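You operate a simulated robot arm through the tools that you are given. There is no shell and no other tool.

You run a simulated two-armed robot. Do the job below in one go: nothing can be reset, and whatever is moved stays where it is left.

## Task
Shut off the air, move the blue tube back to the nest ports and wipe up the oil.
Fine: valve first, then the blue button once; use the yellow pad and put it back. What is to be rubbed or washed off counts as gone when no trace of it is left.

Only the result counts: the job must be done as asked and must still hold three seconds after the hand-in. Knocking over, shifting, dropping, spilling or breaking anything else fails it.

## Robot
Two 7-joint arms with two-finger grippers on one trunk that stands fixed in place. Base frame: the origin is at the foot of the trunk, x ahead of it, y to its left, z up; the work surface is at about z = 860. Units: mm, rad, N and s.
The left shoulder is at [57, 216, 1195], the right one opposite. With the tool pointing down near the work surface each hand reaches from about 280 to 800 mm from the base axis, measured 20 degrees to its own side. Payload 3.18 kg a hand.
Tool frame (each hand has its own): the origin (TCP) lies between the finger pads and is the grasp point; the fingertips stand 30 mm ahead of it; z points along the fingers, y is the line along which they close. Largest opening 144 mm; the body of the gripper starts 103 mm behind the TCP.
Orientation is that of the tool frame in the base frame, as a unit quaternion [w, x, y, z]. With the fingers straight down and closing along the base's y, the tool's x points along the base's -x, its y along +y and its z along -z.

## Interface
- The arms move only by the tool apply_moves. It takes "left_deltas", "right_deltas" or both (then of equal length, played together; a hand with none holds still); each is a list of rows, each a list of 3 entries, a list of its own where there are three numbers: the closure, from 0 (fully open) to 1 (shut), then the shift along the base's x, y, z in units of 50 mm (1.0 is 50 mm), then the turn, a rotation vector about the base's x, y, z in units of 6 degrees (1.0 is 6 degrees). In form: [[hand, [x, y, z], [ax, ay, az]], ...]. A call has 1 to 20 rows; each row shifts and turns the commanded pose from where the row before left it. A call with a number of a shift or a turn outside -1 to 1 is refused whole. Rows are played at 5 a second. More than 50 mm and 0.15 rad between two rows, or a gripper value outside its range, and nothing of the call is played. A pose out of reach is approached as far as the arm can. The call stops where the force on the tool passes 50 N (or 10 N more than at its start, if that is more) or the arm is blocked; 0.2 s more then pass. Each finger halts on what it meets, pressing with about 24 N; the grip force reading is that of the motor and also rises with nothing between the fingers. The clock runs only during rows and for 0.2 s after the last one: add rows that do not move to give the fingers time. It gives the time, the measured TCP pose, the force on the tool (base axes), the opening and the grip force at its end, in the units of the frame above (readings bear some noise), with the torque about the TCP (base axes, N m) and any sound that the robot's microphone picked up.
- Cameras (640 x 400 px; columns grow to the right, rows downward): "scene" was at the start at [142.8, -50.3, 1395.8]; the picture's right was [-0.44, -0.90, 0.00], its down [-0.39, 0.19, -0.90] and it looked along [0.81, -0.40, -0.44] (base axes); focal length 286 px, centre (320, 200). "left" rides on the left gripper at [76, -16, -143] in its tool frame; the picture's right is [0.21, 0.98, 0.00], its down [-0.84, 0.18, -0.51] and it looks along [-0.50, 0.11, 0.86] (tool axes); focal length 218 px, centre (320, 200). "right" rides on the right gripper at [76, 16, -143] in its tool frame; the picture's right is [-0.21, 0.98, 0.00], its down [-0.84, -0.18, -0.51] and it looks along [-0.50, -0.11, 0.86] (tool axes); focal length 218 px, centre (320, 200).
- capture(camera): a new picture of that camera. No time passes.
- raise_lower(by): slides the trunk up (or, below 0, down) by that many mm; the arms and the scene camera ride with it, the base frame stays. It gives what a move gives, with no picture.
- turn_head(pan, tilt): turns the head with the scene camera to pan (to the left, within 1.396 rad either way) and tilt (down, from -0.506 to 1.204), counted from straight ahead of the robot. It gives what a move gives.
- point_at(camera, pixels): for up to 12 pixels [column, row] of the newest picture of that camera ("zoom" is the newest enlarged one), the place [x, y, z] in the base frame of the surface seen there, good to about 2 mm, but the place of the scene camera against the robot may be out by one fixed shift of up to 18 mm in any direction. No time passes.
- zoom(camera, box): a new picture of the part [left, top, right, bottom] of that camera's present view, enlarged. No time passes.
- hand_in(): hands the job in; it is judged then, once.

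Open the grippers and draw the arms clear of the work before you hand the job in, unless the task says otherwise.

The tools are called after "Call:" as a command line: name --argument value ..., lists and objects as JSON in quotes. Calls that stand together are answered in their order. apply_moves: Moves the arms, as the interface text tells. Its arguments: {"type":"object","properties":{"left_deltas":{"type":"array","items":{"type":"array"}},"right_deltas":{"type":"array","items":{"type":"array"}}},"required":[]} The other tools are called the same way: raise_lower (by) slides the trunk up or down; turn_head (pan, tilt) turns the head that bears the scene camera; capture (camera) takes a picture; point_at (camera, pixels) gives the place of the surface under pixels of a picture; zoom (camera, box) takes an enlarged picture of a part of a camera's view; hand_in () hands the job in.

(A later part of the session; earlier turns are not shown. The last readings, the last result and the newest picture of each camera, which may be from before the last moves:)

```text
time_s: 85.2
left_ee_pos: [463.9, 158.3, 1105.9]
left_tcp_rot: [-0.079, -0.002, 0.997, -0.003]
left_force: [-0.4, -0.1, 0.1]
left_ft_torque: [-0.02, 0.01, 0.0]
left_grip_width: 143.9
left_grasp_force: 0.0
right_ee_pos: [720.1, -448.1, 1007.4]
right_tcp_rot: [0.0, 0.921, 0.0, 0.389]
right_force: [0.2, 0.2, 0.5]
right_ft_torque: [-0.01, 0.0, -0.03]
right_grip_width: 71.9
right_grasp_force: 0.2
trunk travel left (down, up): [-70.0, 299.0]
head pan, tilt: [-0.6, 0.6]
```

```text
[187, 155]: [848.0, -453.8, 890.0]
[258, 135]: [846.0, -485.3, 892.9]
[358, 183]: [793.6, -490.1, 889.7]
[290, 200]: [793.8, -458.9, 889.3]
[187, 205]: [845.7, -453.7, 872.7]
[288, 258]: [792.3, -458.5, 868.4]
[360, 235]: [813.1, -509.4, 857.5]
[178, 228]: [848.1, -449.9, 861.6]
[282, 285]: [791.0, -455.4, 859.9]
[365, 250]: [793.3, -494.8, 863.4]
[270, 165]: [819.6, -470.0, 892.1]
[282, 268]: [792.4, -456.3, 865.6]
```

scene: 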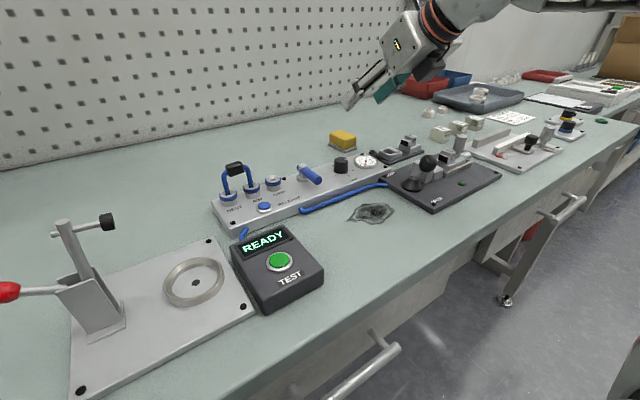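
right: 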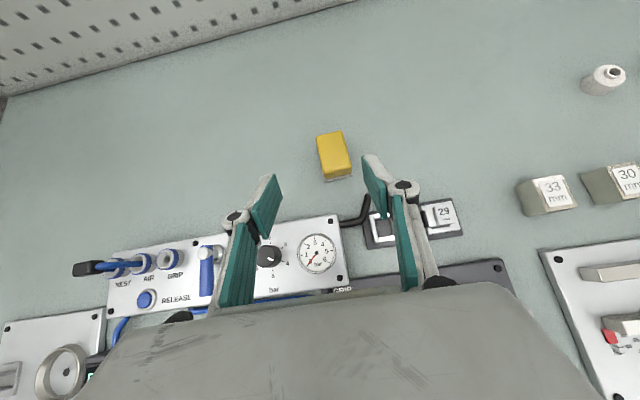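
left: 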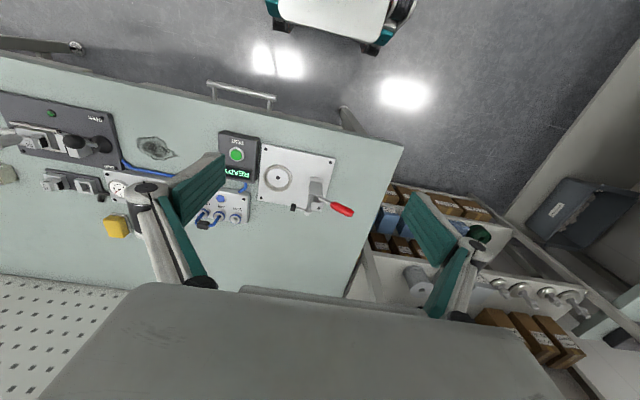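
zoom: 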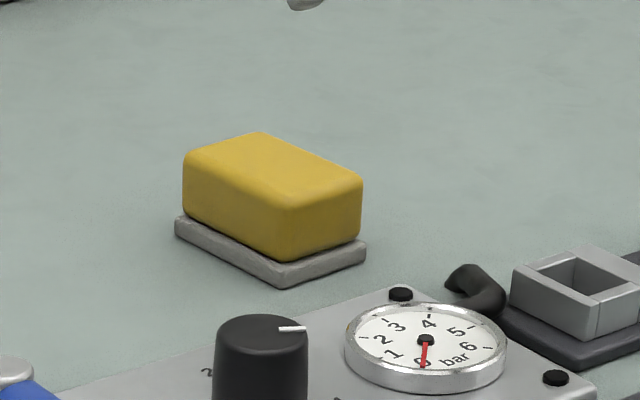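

The pad: top z 893, x 784–840, y −446…−483 (36 wide), yaw ≈ +3°, yellow bottom ≈ 870. Before grasping I'll rehearse the wiping reach at a 30° tilt above the oil at (572, −335, 960), and measure the stain from there.

Call:
apply_moves --right_deltas '[[0.5, [-0.5, 0.45, 0], [0, 1, 0]], [0.5, [-0.6, 0.45, 0], [0, 1, 0]], [0.5, [-0.6, 0.45, -0.2], [0, 0.67, 0]], [0.5, [-0.63, 0.45, -0.3], [0, 0, 0]], [0.5, [-0.63, 0.46, -0.45], [0, 0, 0]], [0.5, [0, 0, 0], [0, 0, 0]]]'

Call:
capture --camera "right"

Call:
zoom --camera "scene" --box '[320, 180, 420, 240]'

```text
time_s: 86.6
left_ee_pos: [464.6, 159.4, 1105.6]
left_tcp_rot: [-0.079, -0.003, 0.997, -0.003]
left_force: [-0.2, 0.4, -0.1]
left_ft_torque: [-0.01, 0.01, 0.01]
left_grip_width: 144.1
left_grasp_force: 0.0
right_ee_pos: [570.6, -337.9, 957.9]
right_tcp_rot: [0.001, 0.966, 0.0, 0.257]
right_force: [0.2, 0.8, -0.8]
right_ft_torque: [-0.02, 0.02, 0.0]
right_grip_width: 72.1
right_grasp_force: 0.1
trunk travel left (down, up): [-70.0, 299.0]
head pan, tilt: [-0.6, 0.6]
```

```text
taken
```

right: 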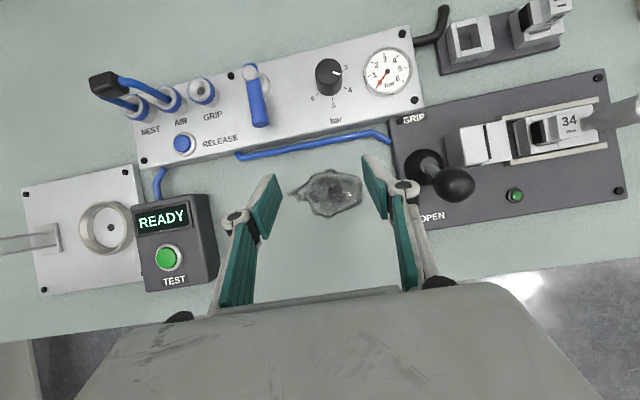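

```text
6.40 times, centred on (370, 210) of scene
```

zoom: 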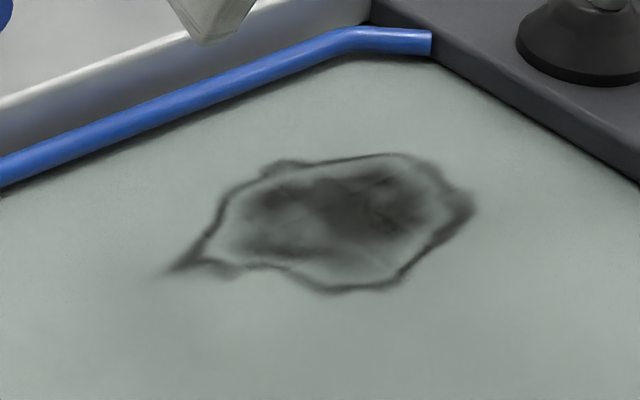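

The wiping place is reachable at 30° tilt. I'll measure the stain's outline in a zoom of the right camera.

Call:
zoom --camera "right" --box '[270, 150, 380, 230]'

Call:
point_at --camera "zoom" --pixels '[[110, 260], [170, 180], [260, 120], [330, 115], [420, 140], [520, 160], [520, 240], [440, 340], [330, 370], [240, 330], [180, 290], [320, 240]]'

Call:
zoom --camera "scene" --box '[320, 180, 420, 240]'

Call:
point_at --camera "zoom" --pixels '[[160, 275], [205, 235], [280, 162], [390, 150], [445, 175], [480, 205], [430, 250], [395, 285], [330, 295], [270, 265], [225, 280], [340, 215]]'

```text
5.00 times, centred on (325, 190) of right
```

zoom: 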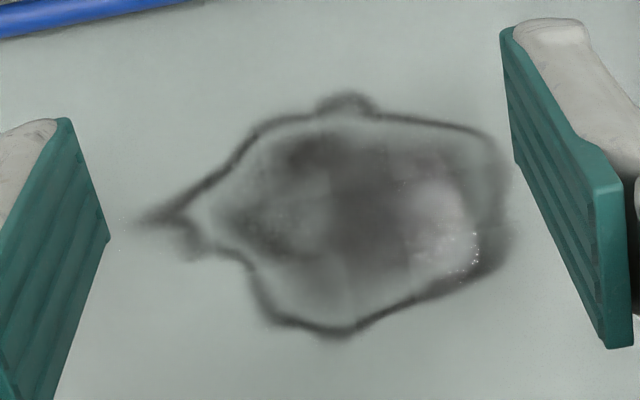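

```text
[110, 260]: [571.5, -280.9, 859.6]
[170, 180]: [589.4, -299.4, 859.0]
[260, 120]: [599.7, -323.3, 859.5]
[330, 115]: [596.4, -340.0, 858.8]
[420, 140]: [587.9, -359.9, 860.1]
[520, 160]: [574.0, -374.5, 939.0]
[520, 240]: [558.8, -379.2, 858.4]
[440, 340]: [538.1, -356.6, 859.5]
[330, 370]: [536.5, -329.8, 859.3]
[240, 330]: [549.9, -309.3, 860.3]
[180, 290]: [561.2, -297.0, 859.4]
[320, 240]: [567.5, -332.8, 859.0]
```

```text
6.40 times, centred on (370, 210) of scene
```

zoom: 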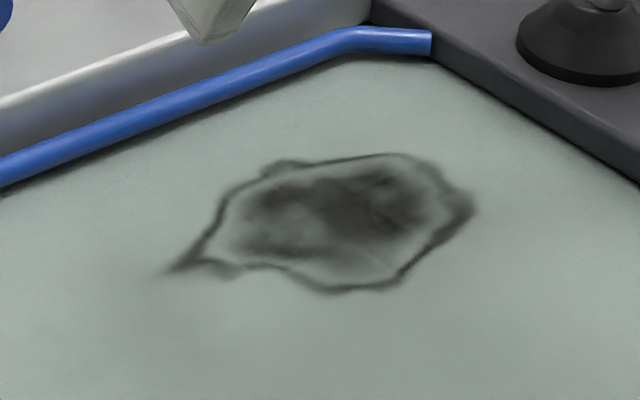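

```text
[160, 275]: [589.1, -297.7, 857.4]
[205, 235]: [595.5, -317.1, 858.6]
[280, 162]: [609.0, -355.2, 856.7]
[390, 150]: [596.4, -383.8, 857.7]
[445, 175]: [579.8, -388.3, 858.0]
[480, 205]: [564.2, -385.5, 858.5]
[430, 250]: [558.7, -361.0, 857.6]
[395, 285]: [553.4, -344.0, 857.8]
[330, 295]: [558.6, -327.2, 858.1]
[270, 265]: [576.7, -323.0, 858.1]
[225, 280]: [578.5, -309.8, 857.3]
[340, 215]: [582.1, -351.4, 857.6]
```

The stain spans x ≈ 542–602, y ≈ −287…−382. I'll measure the nearby blue hose and fixture edge to set the wiping bounds.

Call:
zoom --camera "right" --box '[220, 110, 430, 250]'

Call:
point_at --camera "zoom" --pixels '[[60, 140], [60, 150], [200, 110], [300, 92], [450, 68], [480, 70], [520, 90], [530, 130], [540, 180], [560, 260], [575, 320], [400, 85]]'

```text
2.86 times, centred on (325, 180) of right
```

zoom: 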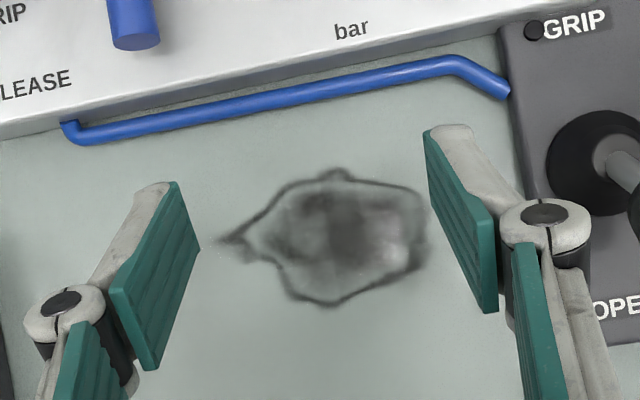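

```text
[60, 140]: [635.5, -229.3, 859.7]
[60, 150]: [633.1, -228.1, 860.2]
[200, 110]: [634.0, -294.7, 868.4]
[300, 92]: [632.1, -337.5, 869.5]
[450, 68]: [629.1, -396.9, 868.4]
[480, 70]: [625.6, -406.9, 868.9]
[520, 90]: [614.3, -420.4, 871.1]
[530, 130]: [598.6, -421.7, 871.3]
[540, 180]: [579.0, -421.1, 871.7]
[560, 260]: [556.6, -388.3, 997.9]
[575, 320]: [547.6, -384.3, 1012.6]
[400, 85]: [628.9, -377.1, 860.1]
```

Hose edge is at x ≈ 626 and the fixture plate edge at y ≈ −419, so there is room. Now to the pad: move to (801, −464, 980) with yaw +3° to match it, still open 72 mm.

Call:
apply_moves --right_deltas '[[0.5, [0.4, -0.2, 0.5], [0, 0, 0.18]], [0.5, [0.76, -0.46, 0], [0, 0, 0.18]], [0.5, [0.76, -0.46, 0], [0, 0, 0.18]], [0.5, [0.76, -0.46, 0], [0, 0, 0]], [0.5, [0.76, -0.46, 0], [0, 0, 0]], [0.5, [0.76, -0.46, 0], [0, 0, 0]], [0.5, [0.4, -0.03, 0], [0, 0, 0]], [0.5, [0, 0, 0], [0, 0, 0]]]'

Call:
capture --camera "right"

```text
time_s: 88.4
left_ee_pos: [466.9, 158.6, 1106.4]
left_tcp_rot: [-0.079, -0.002, 0.997, -0.003]
left_force: [0.0, -0.1, 0.0]
left_ft_torque: [0.0, -0.04, 0.02]
left_grip_width: 143.6
left_grasp_force: 0.1
right_ee_pos: [804.4, -462.8, 987.5]
right_tcp_rot: [-0.007, 0.966, 0.027, 0.258]
right_force: [-0.6, -0.1, -0.3]
right_ft_torque: [-0.01, -0.01, 0.0]
right_grip_width: 72.1
right_grasp_force: 0.0
trunk travel left (down, up): [-70.0, 299.0]
head pan, tilt: [-0.6, 0.6]
```

```text
taken
```

right: 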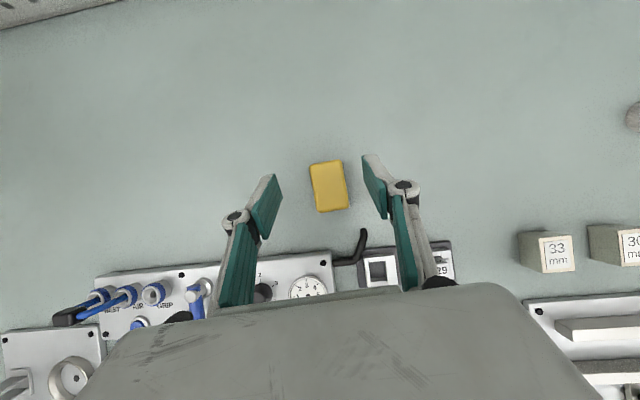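

The pad at (329, 186) lies between the fingers with edges parallel to the closing line. I'll measure it once more from here.

Call:
zoom --camera "right" --box '[280, 145, 380, 225]'

Call:
point_at --camera "zoom" --pixels '[[195, 110], [345, 85], [240, 310], [395, 285], [280, 190], [205, 200], [375, 190], [265, 100], [310, 295], [250, 335], [398, 305], [290, 330]]'

```text
5.00 times, centred on (330, 185) of right
```

zoom: 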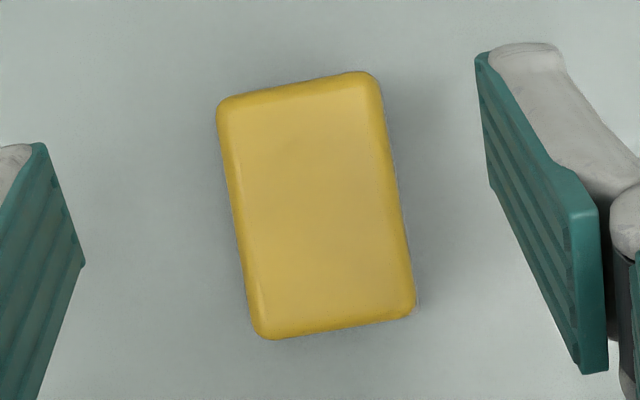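

```text
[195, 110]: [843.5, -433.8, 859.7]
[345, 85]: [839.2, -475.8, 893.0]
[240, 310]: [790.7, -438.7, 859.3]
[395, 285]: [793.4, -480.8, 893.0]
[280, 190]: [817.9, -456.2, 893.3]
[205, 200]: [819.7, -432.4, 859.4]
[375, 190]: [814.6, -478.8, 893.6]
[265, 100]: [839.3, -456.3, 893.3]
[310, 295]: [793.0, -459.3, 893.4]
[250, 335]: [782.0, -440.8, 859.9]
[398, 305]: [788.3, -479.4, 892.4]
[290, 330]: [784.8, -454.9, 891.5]
```

Pad centre ≈ (813, −464.5). I'll descend to TCP (802, −465, 918) and check before the last bit.

Call:
apply_moves --right_deltas '[[0.5, [-0.05, -0.04, -0.6], [0, 0, 0]], [0.5, [0, 0, -0.5], [0, 0, 0]], [0.5, [0, 0, -0.28], [0, 0, 0]], [0.5, [0, 0, 0], [0, 0, 0]]]'

Call:
capture --camera "right"

Call:
zoom --camera "scene" --box '[290, 90, 410, 180]'

```text
time_s: 89.4
left_ee_pos: [464.1, 159.5, 1107.3]
left_tcp_rot: [-0.079, -0.001, 0.997, -0.004]
left_force: [-0.1, 0.3, 0.1]
left_ft_torque: [0.01, 0.03, -0.03]
left_grip_width: 143.7
left_grasp_force: 0.0
right_ee_pos: [799.5, -464.2, 918.6]
right_tcp_rot: [-0.006, 0.966, 0.027, 0.257]
right_force: [-0.6, -0.4, -0.3]
right_ft_torque: [-0.01, 0.01, 0.0]
right_grip_width: 71.9
right_grasp_force: 0.0
trunk travel left (down, up): [-70.0, 299.0]
head pan, tilt: [-0.6, 0.6]
```

```text
taken
```

right: 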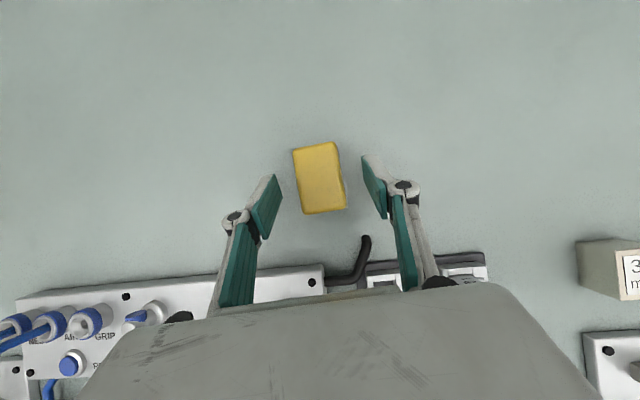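

```text
4.44 times, centred on (350, 135) of scene
```

zoom: 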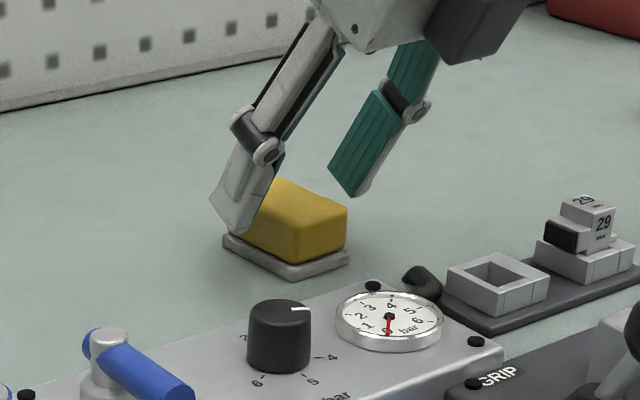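

Both fingers stand either side of the pad. I'll go down the last 11 mm (x +2) and close on it.

Call:
apply_moves --right_deltas '[[0.5, [0.04, 0, -0.12], [0, 0, 0]], [0.5, [0, 0, -0.1], [0, 0, 0]], [0.6, [0, 0, 0], [0, 0, 0]], [0.7, [0, 0, 0], [0, 0, 0]], [0.75, [0, 0, 0], [0, 0, 0]], [1, [0, 0, 0], [0, 0, 0]], [1, [0, 0, 0], [0, 0, 0]], [1, [0, 0, 0], [0, 0, 0]]]'

Call:
capture --camera "right"

Call:
zoom --camera "scene" --box '[290, 90, 410, 180]'

```text
time_s: 91.2
left_ee_pos: [464.6, 159.0, 1106.3]
left_tcp_rot: [-0.079, -0.002, 0.997, -0.004]
left_force: [0.1, -1.0, -0.2]
left_ft_torque: [-0.01, 0.0, -0.02]
left_grip_width: 143.9
left_grasp_force: 0.1
right_ee_pos: [801.8, -465.9, 906.2]
right_tcp_rot: [-0.007, 0.966, 0.027, 0.257]
right_force: [0.3, 0.3, -0.5]
right_ft_torque: [0.04, -0.01, 0.01]
right_grip_width: 39.2
right_grasp_force: 24.4
trunk travel left (down, up): [-70.0, 299.0]
head pan, tilt: [-0.6, 0.6]
```

```text
taken
```

right: 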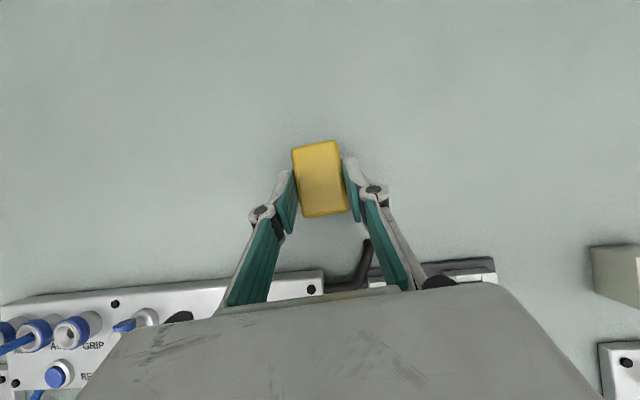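

```text
4.44 times, centred on (350, 135) of scene
```

zoom: 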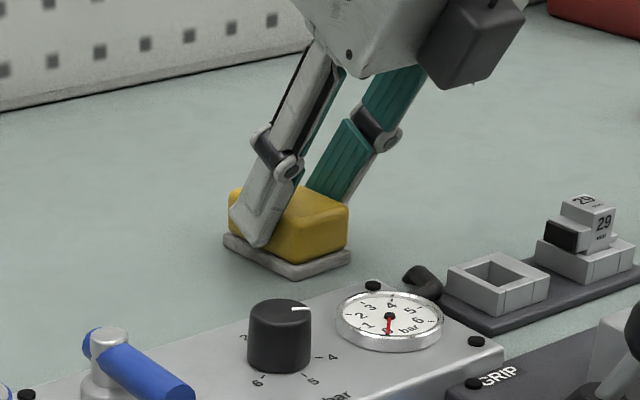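

The pad is gripped at 39.2 mm (grasp pose (801.8, −465.9, 906.2) noted for the return). I'll lift 45 mm and check that only the yellow pad comes.

Call:
apply_moves --right_deltas '[[1, [0, 0, 0.2], [0, 0, 0]], [1, [0, 0, 0.3], [0, 0, 0]], [1, [0, 0, 0.4], [0, 0, 0]], [1, [0, 0, 0], [0, 0, 0]]]'

Call:
zoom --camera "scene" --box '[290, 80, 410, 180]'

Call:
zoom --camera "right" --box '[260, 120, 380, 240]'

```text
time_s: 92.2
left_ee_pos: [464.0, 158.5, 1106.8]
left_tcp_rot: [-0.08, -0.002, 0.997, -0.004]
left_force: [-0.3, 0.1, -0.5]
left_ft_torque: [0.02, 0.02, 0.01]
left_grip_width: 144.0
left_grasp_force: 0.0
right_ee_pos: [803.6, -463.4, 950.8]
right_tcp_rot: [-0.007, 0.966, 0.027, 0.257]
right_force: [0.5, 0.5, 0.8]
right_ft_torque: [-0.02, 0.02, -0.02]
right_grip_width: 39.2
right_grasp_force: 24.3
trunk travel left (down, up): [-70.0, 299.0]
head pan, tilt: [-0.6, 0.6]
```

```text
4.00 times, centred on (350, 130) of scene
```

zoom: 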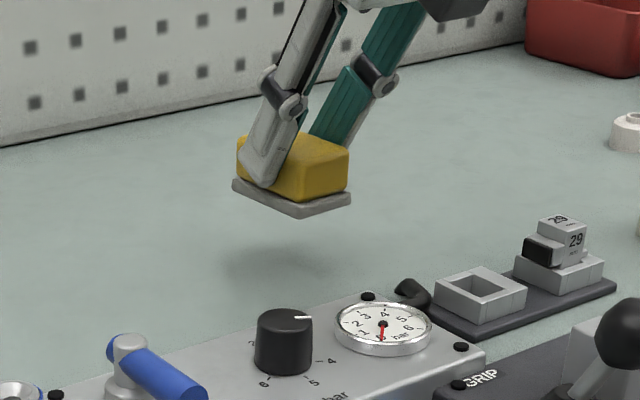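

```text
3.33 times, centred on (320, 180) of right
```

zoom: 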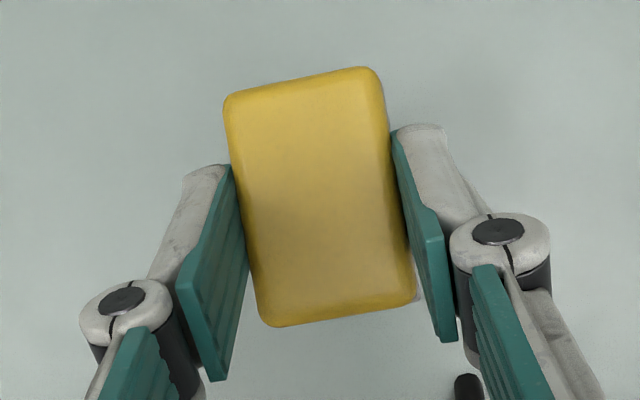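

The grey sole belongs to the pad, so its underside was on the bench at z 860 and wiping height is TCP z ≈ 906. Before moving to the oil I'll check the height of the black lever knob next to it.

Call:
zoom --camera "scene" --box '[330, 130, 510, 240]'

Call:
point_at --camera "zoom" --pixels '[[345, 105], [345, 120], [325, 115], [300, 180], [345, 150], [365, 110]]'

```text
3.56 times, centred on (420, 185) of scene
```

zoom: 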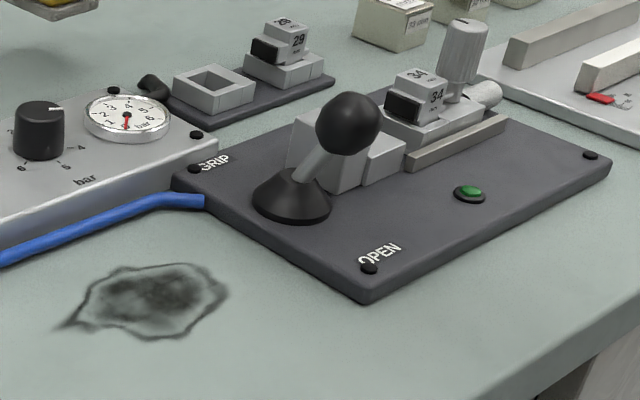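

```text
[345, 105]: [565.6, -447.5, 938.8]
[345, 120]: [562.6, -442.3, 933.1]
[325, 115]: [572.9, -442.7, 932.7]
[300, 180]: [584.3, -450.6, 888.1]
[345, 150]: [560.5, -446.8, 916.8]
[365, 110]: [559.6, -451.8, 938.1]
```

The knob reaches about y −428 and z 946, so I need the finger hubs' width. I'll measure the right hub's outer edge in the right camera.

Call:
zoom --camera "right" --box '[260, 120, 380, 240]'

Call:
point_at --camera "zoom" --pixels '[[498, 232], [545, 240], [530, 290], [560, 330], [590, 380], [420, 130], [300, 200], [230, 110], [375, 80], [265, 315], [410, 295], [418, 302]]'

```text
3.33 times, centred on (320, 180) of right
```

zoom: 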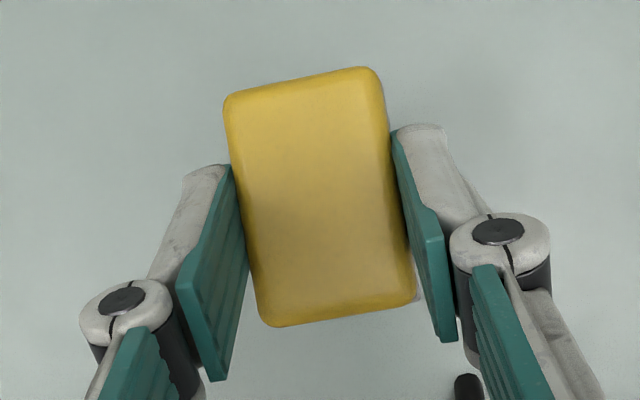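

```text
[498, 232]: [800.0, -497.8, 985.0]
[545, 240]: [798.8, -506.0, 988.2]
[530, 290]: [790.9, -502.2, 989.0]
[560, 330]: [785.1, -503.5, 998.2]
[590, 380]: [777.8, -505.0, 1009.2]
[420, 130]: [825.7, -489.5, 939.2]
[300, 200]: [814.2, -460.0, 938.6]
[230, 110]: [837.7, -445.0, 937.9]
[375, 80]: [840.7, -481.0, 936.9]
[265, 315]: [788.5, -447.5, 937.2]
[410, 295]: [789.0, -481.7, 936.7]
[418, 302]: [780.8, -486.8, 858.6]
```

The hub's outer edge is 43 mm from TCP in y, so TCP y ≥ −372 keeps 13 mm from the knob. I'll carry the pad at z 985 to above the stain's left end, TCP (550, −290).

Call:
apply_moves --right_deltas '[[1, [0, 0, 0.7], [0, 0, 0]], [1, [-0.634, 0.434, 0], [0, 0, 0]], [1, [-0.634, 0.434, 0], [0, 0, 0]], [1, [-0.634, 0.434, 0], [0, 0, 0]], [1, [-0.634, 0.434, 0], [0, 0, 0]], [1, [-0.634, 0.434, 0], [0, 0, 0]], [1, [-0.634, 0.434, 0], [0, 0, 0]], [1, [-0.634, 0.434, 0], [0, 0, 0]], [1, [-0.634, 0.434, 0], [0, 0, 0]], [1, [0, 0, 0], [0, 0, 0]]]'

Call:
capture --camera "right"

Call:
turn_head --pan -0.6 --tilt 0.8

Call:
capture --camera "scene"

```text
time_s: 94.4
left_ee_pos: [465.3, 158.7, 1105.7]
left_tcp_rot: [-0.08, -0.002, 0.997, -0.003]
left_force: [-0.1, 0.5, 0.1]
left_ft_torque: [-0.01, 0.04, -0.01]
left_grip_width: 144.2
left_grasp_force: 0.1
right_ee_pos: [549.4, -289.5, 986.5]
right_tcp_rot: [-0.006, 0.966, 0.027, 0.257]
right_force: [-0.1, -0.3, -0.4]
right_ft_torque: [0.0, 0.01, -0.02]
right_grip_width: 39.1
right_grasp_force: 23.8
trunk travel left (down, up): [-70.0, 299.0]
head pan, tilt: [-0.6, 0.6]
```

```text
taken
```

right: 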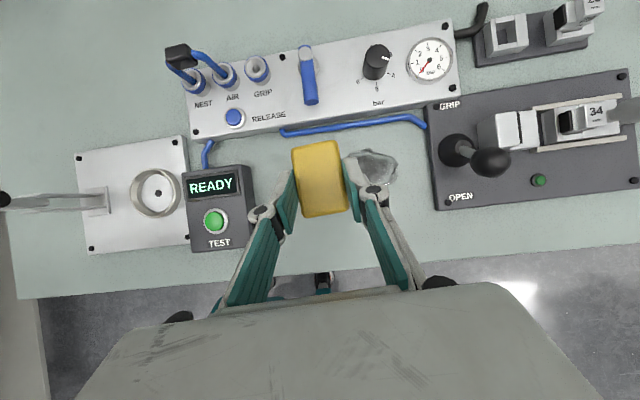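

```text
time_s: 95.1
left_ee_pos: [465.0, 157.5, 1105.4]
left_tcp_rot: [-0.079, -0.002, 0.997, -0.004]
left_force: [-1.1, 0.2, 0.2]
left_ft_torque: [0.03, 0.01, 0.02]
left_grip_width: 144.0
left_grasp_force: 0.1
right_ee_pos: [548.4, -290.2, 986.6]
right_tcp_rot: [-0.007, 0.966, 0.026, 0.258]
right_force: [0.6, -0.2, -0.5]
right_ft_torque: [0.0, 0.03, 0.01]
right_grip_width: 39.3
right_grasp_force: 24.0
trunk travel left (down, up): [-70.0, 299.0]
head pan, tilt: [-0.6, 0.799]
```

```text
taken
```

scene: 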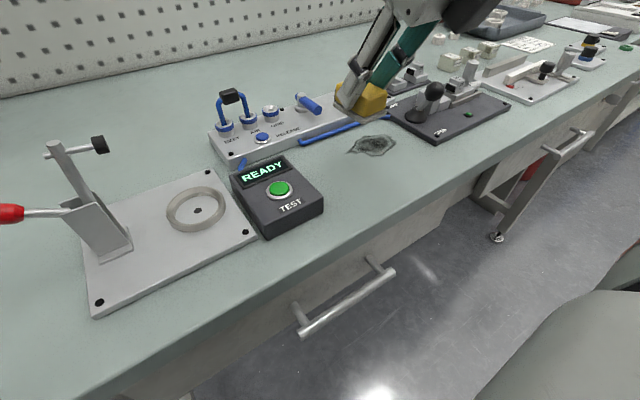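

The pad hovers left of the stain with free space below. I'll come down to TCP z ≈ 908, about 2 mm above contact.

Call:
apply_moves --right_deltas '[[1, [0, 0, -0.6], [0, 0, 0]], [1, [0, 0, -0.6], [0, 0, 0]], [1, [0, 0, -0.35], [0, 0, 0]], [1, [0, 0, 0], [0, 0, 0]]]'

Call:
zoom --camera "scene" --box '[270, 90, 470, 200]'

```text
time_s: 96.1
left_ee_pos: [464.6, 158.7, 1106.5]
left_tcp_rot: [-0.08, -0.002, 0.997, -0.004]
left_force: [0.3, -0.9, -0.6]
left_ft_torque: [-0.03, -0.02, 0.03]
left_grip_width: 144.0
left_grasp_force: 0.1
right_ee_pos: [548.4, -290.4, 908.5]
right_tcp_rot: [-0.006, 0.966, 0.026, 0.257]
right_force: [0.4, 0.1, 0.1]
right_ft_torque: [0.07, 0.05, -0.02]
right_grip_width: 39.3
right_grasp_force: 24.0
trunk travel left (down, up): [-70.0, 299.0]
head pan, tilt: [-0.6, 0.799]
```

```text
3.20 times, centred on (370, 145) of scene
```

zoom: 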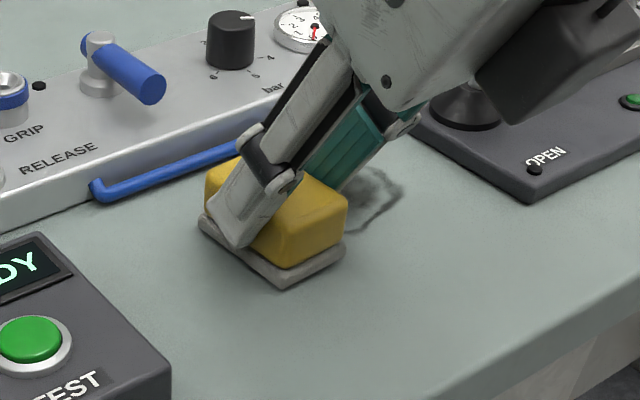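

The pad is just above the bench, level. I'll lower by 1 mm steps until light contact force.

Call:
apply_moves --right_deltas '[[1, [0, 0, -0.03], [0, 0, 0]], [1, [0, 0, -0.03], [0, 0, 0]], [1, [0, 0, -0.03], [0, 0, 0]], [1, [0, 0, 0], [0, 0, 0]]]'

```text
time_s: 97.1
left_ee_pos: [464.3, 159.4, 1106.6]
left_tcp_rot: [-0.078, -0.003, 0.997, -0.004]
left_force: [-0.1, 0.6, -0.6]
left_ft_torque: [-0.01, -0.01, 0.01]
left_grip_width: 144.0
left_grasp_force: 0.0
right_ee_pos: [548.2, -289.8, 905.4]
right_tcp_rot: [-0.007, 0.965, 0.027, 0.259]
right_force: [0.1, 1.3, 10.3]
right_ft_torque: [0.1, 0.15, -0.07]
right_grip_width: 39.4
right_grasp_force: 24.2
trunk travel left (down, up): [-70.0, 299.0]
head pan, tilt: [-0.6, 0.799]
```

Contact with 10 N. Now the first stroke along −y to about −370 and back.

Call:
apply_moves --right_deltas '[[1, [0, -0.2, 0], [0, 0, 0]], [1, [0, -0.24, 0], [0, 0, 0]], [1, [0, -0.24, 0], [0, 0, 0]], [1, [0, -0.24, 0], [0, 0, 0]], [1, [0, -0.24, 0], [0, 0, 0]], [1, [0, -0.24, 0], [0, 0, 0]], [1, [0, -0.2, 0], [0, 0, 0]], [1, [0, 0, 0], [0, 0, 0]]]'

Call:
capture --camera "right"

Call:
zoom --camera "scene" --box '[270, 90, 470, 200]'

```text
time_s: 98.9
left_ee_pos: [464.0, 160.2, 1106.2]
left_tcp_rot: [-0.078, -0.002, 0.997, -0.005]
left_force: [-0.2, 0.0, 0.1]
left_ft_torque: [-0.02, 0.0, 0.01]
left_grip_width: 144.0
left_grasp_force: 0.1
right_ee_pos: [547.5, -369.6, 903.6]
right_tcp_rot: [-0.005, 0.966, 0.028, 0.258]
right_force: [0.5, 8.2, 19.0]
right_ft_torque: [0.3, -0.36, 0.1]
right_grip_width: 38.9
right_grasp_force: 23.5
trunk travel left (down, up): [-70.0, 299.0]
head pan, tilt: [-0.6, 0.799]
```

```text
taken
```

right: 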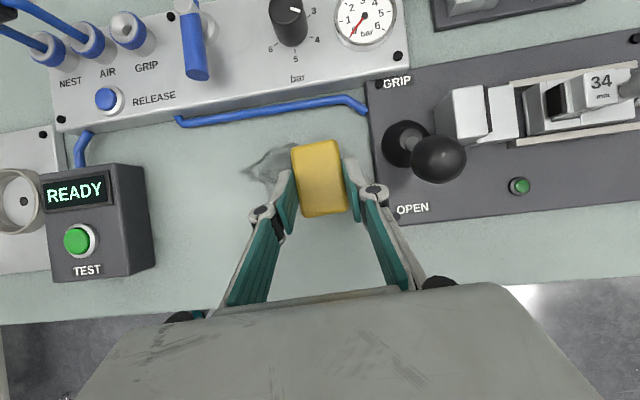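

```text
3.20 times, centred on (370, 145) of scene
```

zoom: 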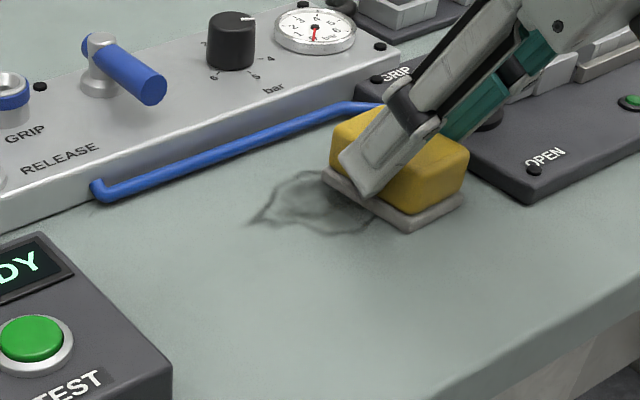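

One pass already thins the stain noticeably. I'll wipe back, step +12 mm in x, and wipe over again.

Call:
apply_moves --right_deltas '[[1, [0, 0.2, 0.01], [0, 0, 0]], [1, [0, 0.24, 0], [0, 0, 0]], [1, [0, 0.24, 0], [0, 0, 0]], [1, [0, 0.24, 0], [0, 0, 0]], [1, [0, 0.24, 0], [0, 0, 0]], [1, [0, 0.24, 0], [0, 0, 0]], [1, [0, 0.2, 0], [0, 0, 0]], [1, [0.12, 0, 0], [0, 0, 0]], [1, [0.12, 0, 0], [0, 0, 0]], [1, [0, -0.2, 0], [0, 0, 0]], [1, [0, -0.24, 0], [0, 0, 0]], [1, [0, -0.24, 0], [0, 0, 0]], [1, [0, -0.24, 0], [0, 0, 0]], [1, [0, -0.24, 0], [0, 0, 0]], [1, [0, -0.24, 0], [0, 0, 0]], [1, [0, -0.2, 0], [0, 0, 0]], [1, [0, 0, 0], [0, 0, 0]]]'

Call:
capture --camera "right"

Call:
zoom --camera "scene" --box '[270, 90, 470, 200]'

```text
time_s: 102.5
left_ee_pos: [465.6, 158.8, 1106.0]
left_tcp_rot: [-0.079, -0.002, 0.997, -0.003]
left_force: [0.7, 0.1, -1.3]
left_ft_torque: [0.03, -0.01, 0.01]
left_grip_width: 144.2
left_grasp_force: 0.0
right_ee_pos: [558.7, -371.8, 902.3]
right_tcp_rot: [-0.007, 0.966, 0.027, 0.256]
right_force: [0.4, -0.8, 0.4]
right_ft_torque: [-0.01, 0.06, 0.03]
right_grip_width: 39.4
right_grasp_force: 23.9
trunk travel left (down, up): [-70.0, 299.0]
head pan, tilt: [-0.6, 0.799]
```

```text
taken
```

right: 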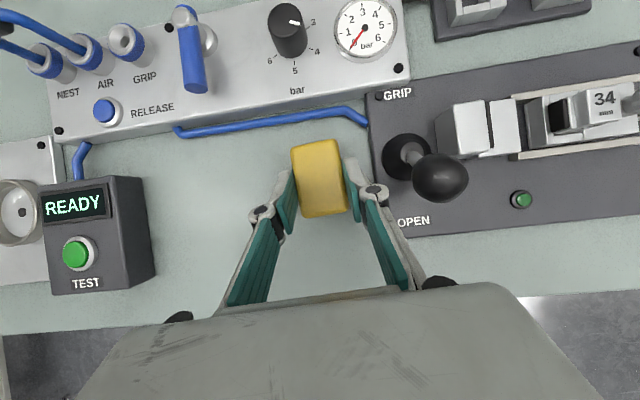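

```text
3.20 times, centred on (370, 145) of scene
```

zoom: 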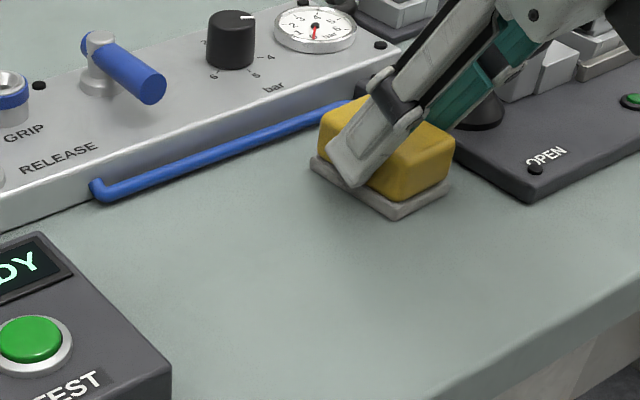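

The visible area looks clean now, though the force fell to zero, so the pad has shifted up a little in the grip. I'll press down 2 mm more and make another pass at the present x, then read the force.

Call:
apply_moves --right_deltas '[[1, [0, 0, -0.02], [0, 0, 0]], [1, [0, 0, -0.02], [0, 0, 0]], [1, [0, 0, 0], [0, 0, 0]]]'

Call:
zoom --camera "right" --box '[260, 120, 380, 240]'

Call:
point_at --camera "zoom" --pixels '[[300, 200], [240, 110], [370, 90], [270, 300], [400, 285], [320, 150]]'

```text
time_s: 103.3
left_ee_pos: [464.5, 159.9, 1106.8]
left_tcp_rot: [-0.079, -0.003, 0.997, -0.005]
left_force: [0.9, -0.3, 1.0]
left_ft_torque: [0.03, 0.0, 0.0]
left_grip_width: 143.9
left_grasp_force: 0.0
right_ee_pos: [559.0, -372.4, 902.3]
right_tcp_rot: [-0.006, 0.966, 0.026, 0.258]
right_force: [-0.8, 1.7, 4.9]
right_ft_torque: [0.02, 0.18, -0.02]
right_grip_width: 39.4
right_grasp_force: 23.6
trunk travel left (down, up): [-70.0, 299.0]
head pan, tilt: [-0.6, 0.799]
```

```text
3.33 times, centred on (320, 180) of right
```

zoom: 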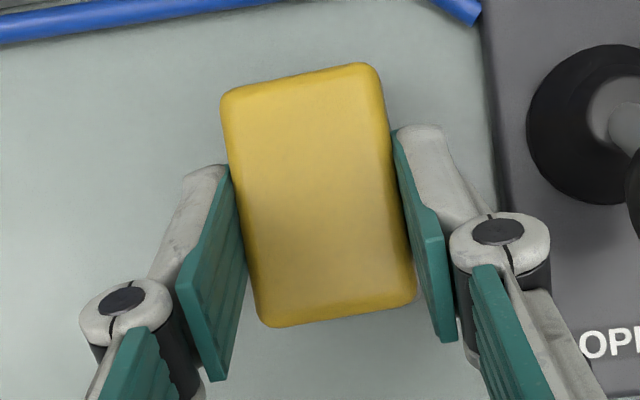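

```text
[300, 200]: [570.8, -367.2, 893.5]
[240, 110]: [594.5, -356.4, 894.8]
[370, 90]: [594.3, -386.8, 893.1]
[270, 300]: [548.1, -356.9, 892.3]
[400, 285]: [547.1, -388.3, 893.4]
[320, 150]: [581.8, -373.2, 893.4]
```

The pad lies flat on the bench (top 893.4) with about 5 N. I'll do another back-and-forth: back at this x, step +12 mm and over and back again.

Call:
apply_moves --right_deltas '[[1, [0, 0.2, -0.01], [0, 0, 0]], [1, [0, 0.24, 0], [0, 0, 0]], [1, [0, 0.24, 0], [0, 0, 0]], [1, [0, 0.24, 0], [0, 0, 0]], [1, [0, 0.24, 0], [0, 0, 0]], [1, [0, 0.24, 0], [0, 0, 0]], [1, [0, 0.24, 0], [0, 0, 0]], [1, [0.12, 0, 0], [0, 0, 0]], [1, [0.12, 0, 0], [0, 0, 0]], [1, [0, -0.2, 0], [0, 0, 0]], [1, [0, -0.24, 0], [0, 0, 0]], [1, [0, -0.24, 0], [0, 0, 0]], [1, [0, -0.24, 0], [0, 0, 0]], [1, [0, -0.24, 0], [0, 0, 0]], [1, [0, -0.24, 0], [0, 0, 0]], [1, [0, -0.24, 0], [0, 0, 0]], [1, [0, 0, 0], [0, 0, 0]]]'

Call:
capture --camera "right"

Call:
zoom --camera "scene" --box '[270, 90, 470, 200]'

```text
time_s: 106.9
left_ee_pos: [465.0, 158.9, 1106.1]
left_tcp_rot: [-0.079, -0.002, 0.997, -0.004]
left_force: [0.3, 0.1, 0.3]
left_ft_torque: [0.01, 0.02, 0.02]
left_grip_width: 144.1
left_grasp_force: 0.1
right_ee_pos: [571.5, -370.7, 902.1]
right_tcp_rot: [-0.006, 0.966, 0.026, 0.257]
right_force: [-0.7, 4.9, 10.0]
right_ft_torque: [0.07, -0.33, 0.16]
right_grip_width: 39.1
right_grasp_force: 23.5
trunk travel left (down, up): [-70.0, 299.0]
head pan, tilt: [-0.6, 0.799]
```

```text
taken
```

right: 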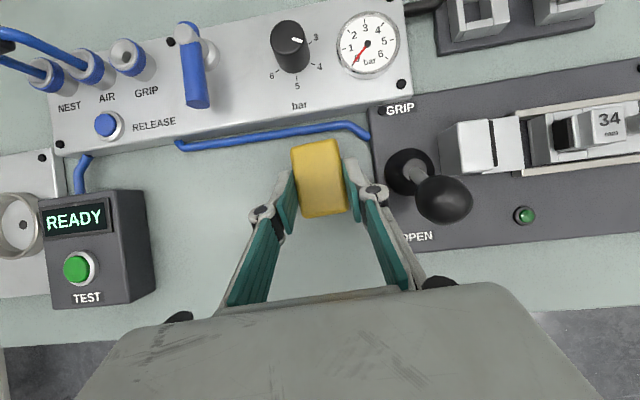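

```text
3.20 times, centred on (370, 145) of scene
```

zoom: 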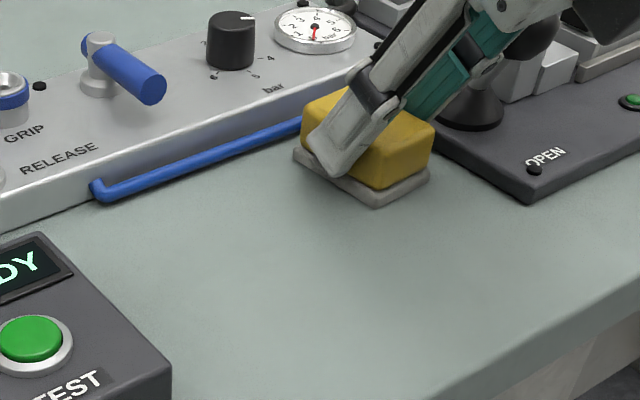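

Pressing at 10 N, all visibly clean behind. One more pass: back at this x, then step back to x ≈ 538 and over once more, then lift and inspect.

Call:
apply_moves --right_deltas '[[1, [0, 0.2, 0], [0, 0, 0]], [1, [0, 0.24, 0], [0, 0, 0]], [1, [0, 0.24, 0], [0, 0, 0]], [1, [0, 0.24, 0], [0, 0, 0]], [1, [0, 0.24, 0], [0, 0, 0]], [1, [0, 0.24, 0], [0, 0, 0]], [1, [0, 0.24, 0], [0, 0, 0]], [1, [-0.24, 0, 0], [0, 0, 0]], [1, [-0.24, 0, 0], [0, 0, 0]], [1, [-0.2, 0, 0], [0, 0, 0]], [1, [0, -0.2, 0], [0, 0, 0]], [1, [0, -0.24, 0], [0, 0, 0]], [1, [0, -0.24, 0], [0, 0, 0]], [1, [0, -0.24, 0], [0, 0, 0]], [1, [0, -0.24, 0], [0, 0, 0]], [1, [0, -0.24, 0], [0, 0, 0]], [1, [0, -0.24, 0], [0, 0, 0]], [1, [0, 0, 0], [0, 0, 0]]]'

Call:
apply_moves --right_deltas '[[1, [0, 0, 0.3], [0, 0, 0]], [1, [0, 0, 0.6], [0, 0, 0]], [1, [0, 0, 0.6], [0, 0, 0]], [1, [0, 0, 0], [0, 0, 0]]]'

Call:
zoom --camera "scene" --box '[290, 100, 450, 200]'

Call:
capture --camera "right"

```text
time_s: 110.7
left_ee_pos: [465.4, 157.2, 1106.1]
left_tcp_rot: [-0.079, -0.002, 0.997, -0.003]
left_force: [-0.4, -0.6, -0.9]
left_ft_torque: [0.03, -0.03, -0.01]
left_grip_width: 143.7
left_grasp_force: 0.2
right_ee_pos: [538.0, -372.4, 901.9]
right_tcp_rot: [-0.006, 0.966, 0.026, 0.257]
right_force: [-0.1, 1.8, 3.3]
right_ft_torque: [0.04, -0.21, 0.07]
right_grip_width: 39.1
right_grasp_force: 24.0
trunk travel left (down, up): [-70.0, 299.0]
head pan, tilt: [-0.6, 0.799]
```

```text
time_s: 111.7
left_ee_pos: [466.0, 158.0, 1106.7]
left_tcp_rot: [-0.079, -0.002, 0.997, -0.003]
left_force: [0.2, -0.2, 0.4]
left_ft_torque: [0.01, -0.01, -0.01]
left_grip_width: 143.8
left_grasp_force: 0.1
right_ee_pos: [538.2, -370.0, 976.2]
right_tcp_rot: [-0.007, 0.966, 0.027, 0.257]
right_force: [-0.2, -0.3, 0.1]
right_ft_torque: [0.0, 0.03, -0.02]
right_grip_width: 39.0
right_grasp_force: 24.3
trunk travel left (down, up): [-70.0, 299.0]
head pan, tilt: [-0.6, 0.799]
```

```text
4.00 times, centred on (370, 150) of scene
```

zoom: 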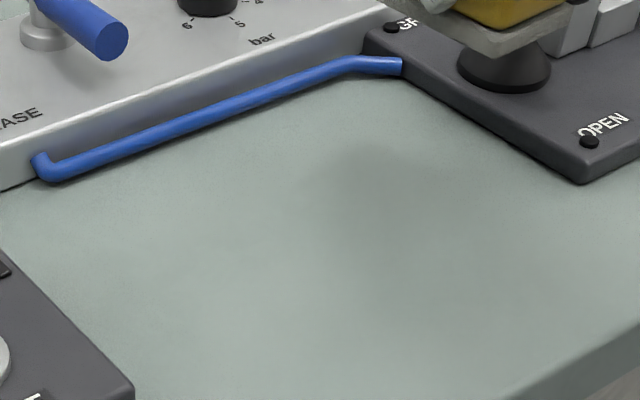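

```text
taken
```

right: 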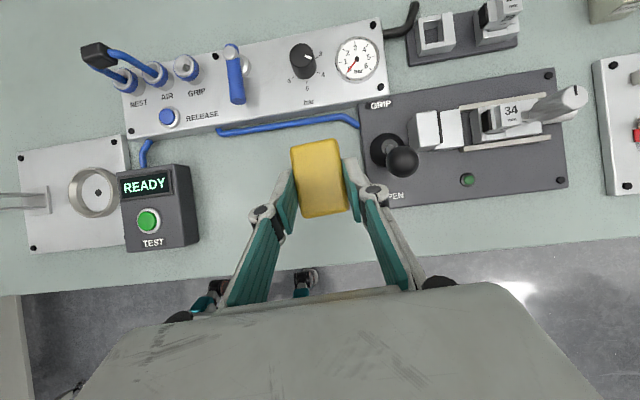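

The bench looks clean; the faint shade may be the hand's shadow. I'll carry the pad away toward its place and look again.

Call:
apply_moves --right_deltas '[[1, [0.5, 0, 0.3], [0, 0, 0]], [1, [0.7, 0, 0], [0, 0, 0]], [1, [0.8, -0.1, 0], [0, 0, 0]], [1, [0.8, -0.3, 0], [0, 0, 0]], [1, [0.8, -0.4, 0], [0, 0, 0]], [1, [0.8, -0.5, 0], [0, 0, 0]], [1, [0.7, -0.5, 0], [0, 0, 0]], [1, [0, 0, 0], [0, 0, 0]]]'

Call:
zoom --camera "scene" --box '[300, 110, 440, 200]'

Call:
capture --camera "right"

```text
time_s: 113.5
left_ee_pos: [465.4, 158.5, 1105.8]
left_tcp_rot: [-0.079, -0.002, 0.997, -0.004]
left_force: [0.2, 0.5, -0.4]
left_ft_torque: [-0.03, -0.04, 0.01]
left_grip_width: 143.5
left_grasp_force: 0.0
right_ee_pos: [792.6, -460.6, 992.6]
right_tcp_rot: [-0.006, 0.966, 0.027, 0.258]
right_force: [-0.6, 0.1, -1.0]
right_ft_torque: [-0.01, -0.01, 0.01]
right_grip_width: 39.4
right_grasp_force: 24.0
trunk travel left (down, up): [-70.0, 299.0]
head pan, tilt: [-0.6, 0.799]
```

```text
4.44 times, centred on (370, 155) of scene
```

zoom: 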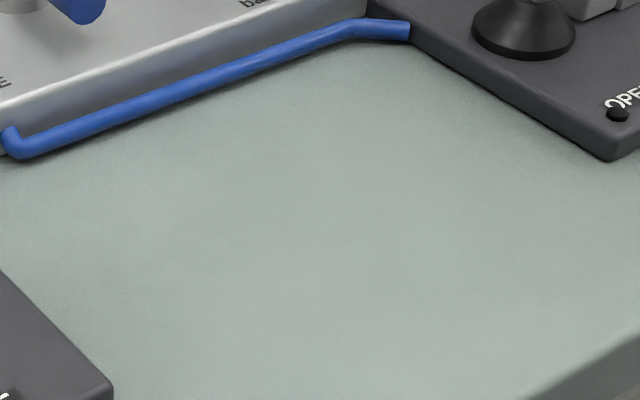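

```text
taken
```

right: 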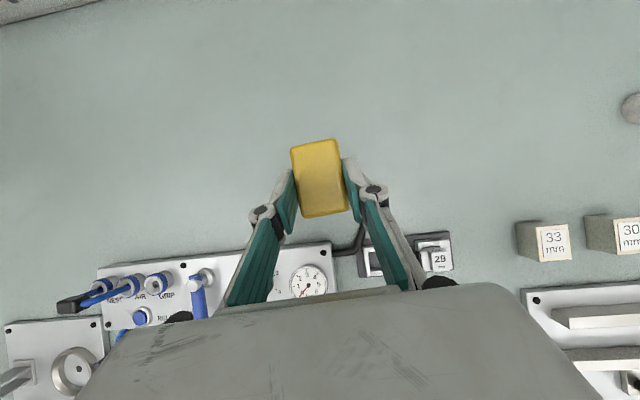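

The bench shows no stain in this view. I'll zoom tighter on the former stain area to be sure before putting the pad back.

Call:
zoom --camera "scene" --box '[340, 120, 400, 160]'

Call:
point_at --camera "zoom" --pixels '[[320, 200], [100, 300], [500, 100], [320, 350], [320, 60]]'

Call:
zoom --camera "scene" --box '[310, 130, 390, 190]'

```text
10.00 times, centred on (370, 140) of scene
```

zoom: 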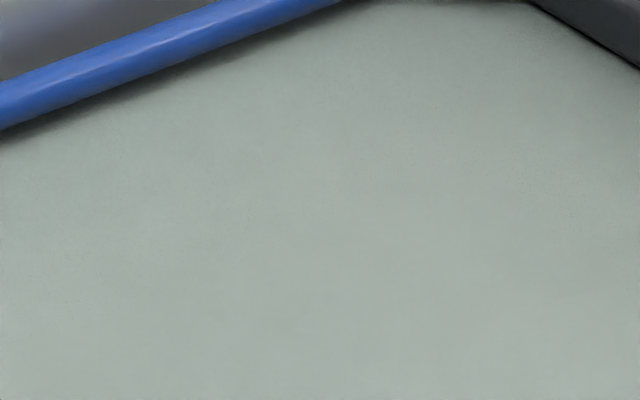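

```text
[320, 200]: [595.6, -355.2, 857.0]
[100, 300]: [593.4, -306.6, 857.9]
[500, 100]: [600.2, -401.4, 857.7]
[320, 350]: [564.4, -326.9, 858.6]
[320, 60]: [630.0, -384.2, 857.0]
```

```text
6.67 times, centred on (350, 160) of scene
```

zoom: 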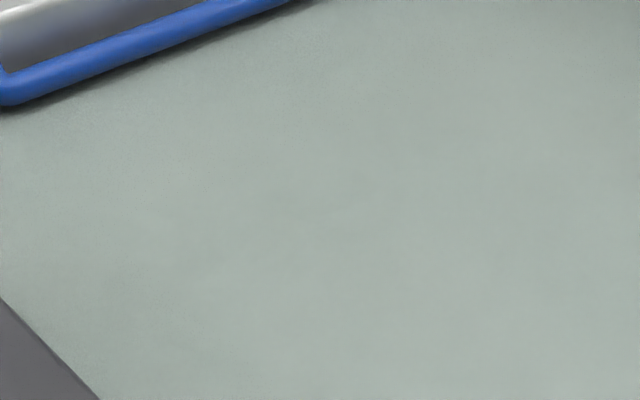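

It looks clean at 10×. To leave no faint trace I'll still make one more full round, so I'll carry the pad back to the left end, TCP (574, −290).

Call:
apply_moves --right_deltas '[[1, [-0.62, 0.49, 0], [0, 0, 0]], [1, [-0.62, 0.49, 0], [0, 0, 0]], [1, [-0.62, 0.49, 0], [0, 0, 0]], [1, [-0.62, 0.49, 0], [0, 0, 0]], [1, [-0.62, 0.49, 0], [0, 0, 0]], [1, [-0.62, 0.49, 0], [0, 0, 0]], [1, [-0.64, 0.48, 0], [0, 0, 0]], [1, [0, 0, -0.6], [0, 0, 0]], [1, [0, 0, -0.6], [0, 0, 0]], [1, [0, 0, -0.45], [0, 0, 0]], [1, [0, 0, 0], [0, 0, 0]]]'

Call:
capture --camera "right"

```text
time_s: 115.9
left_ee_pos: [465.5, 157.4, 1106.6]
left_tcp_rot: [-0.08, -0.002, 0.997, -0.003]
left_force: [1.4, -0.6, -0.2]
left_ft_torque: [0.02, 0.02, 0.02]
left_grip_width: 144.2
left_grasp_force: 0.0
right_ee_pos: [574.2, -291.1, 909.1]
right_tcp_rot: [-0.007, 0.966, 0.026, 0.259]
right_force: [-0.3, -0.2, -0.6]
right_ft_torque: [0.01, 0.0, 0.01]
right_grip_width: 39.2
right_grasp_force: 24.2
trunk travel left (down, up): [-70.0, 299.0]
head pan, tilt: [-0.6, 0.799]
```

```text
taken
```

right: 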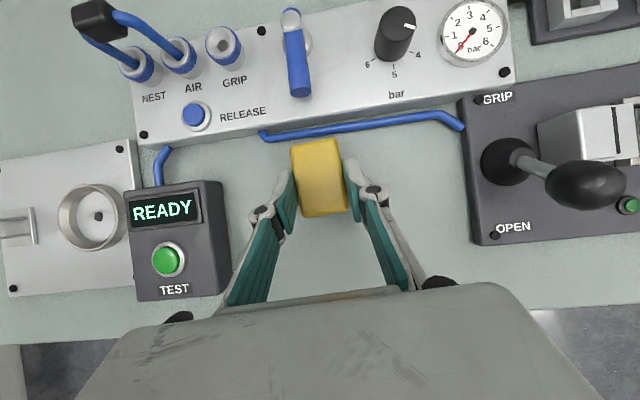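

The area right of the pad, where the stain was, shows clean. I'll set the pad down and do the extra round of strokes at x 574, 560 and 546.

Call:
apply_moves --right_deltas '[[1, [0, 0, -0.1], [0, 0, 0]], [1, [0, 0, -0.05], [0, 0, 0]], [1, [0, -0.2, 0], [0, 0, 0]], [1, [0, -0.24, 0], [0, 0, 0]], [1, [0, -0.24, 0], [0, 0, 0]], [1, [0, -0.24, 0], [0, 0, 0]], [1, [0, -0.24, 0], [0, 0, 0]], [1, [0, -0.24, 0], [0, 0, 0]], [1, [0, -0.24, 0], [0, 0, 0]], [1, [-0.14, 0, 0], [0, 0, 0]], [1, [-0.14, 0, 0], [0, 0, 0]], [1, [0, 0.24, 0], [0, 0, 0]], [1, [0, 0.24, 0], [0, 0, 0]], [1, [0, 0.24, 0], [0, 0, 0]], [1, [0, 0.24, 0], [0, 0, 0]], [1, [0, 0.24, 0], [0, 0, 0]], [1, [0, 0.24, 0], [0, 0, 0]], [1, [0, 0.2, 0], [0, 0, 0]], [1, [0, 0, 0], [0, 0, 0]]]'

Call:
capture --camera "right"

```text
time_s: 119.9
left_ee_pos: [465.8, 158.7, 1107.0]
left_tcp_rot: [-0.08, -0.003, 0.997, -0.004]
left_force: [-0.2, -0.1, -0.5]
left_ft_torque: [-0.02, -0.01, 0.02]
left_grip_width: 144.2
left_grasp_force: 0.0
right_ee_pos: [560.4, -289.9, 901.4]
right_tcp_rot: [-0.006, 0.966, 0.026, 0.258]
right_force: [0.3, -0.9, 3.1]
right_ft_torque: [-0.05, -0.04, 0.03]
right_grip_width: 39.1
right_grasp_force: 24.2
trunk travel left (down, up): [-70.0, 299.0]
head pan, tilt: [-0.6, 0.799]
```

```text
taken
```

right: 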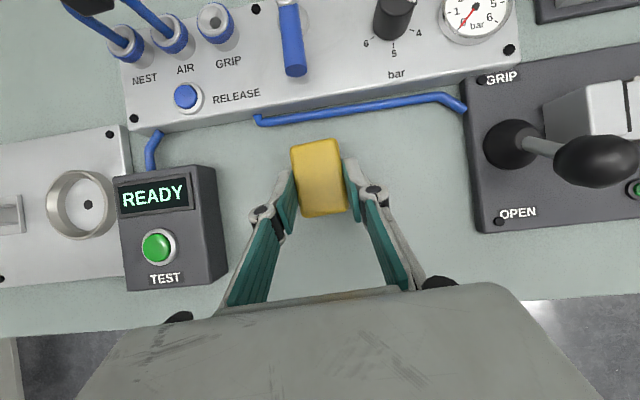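

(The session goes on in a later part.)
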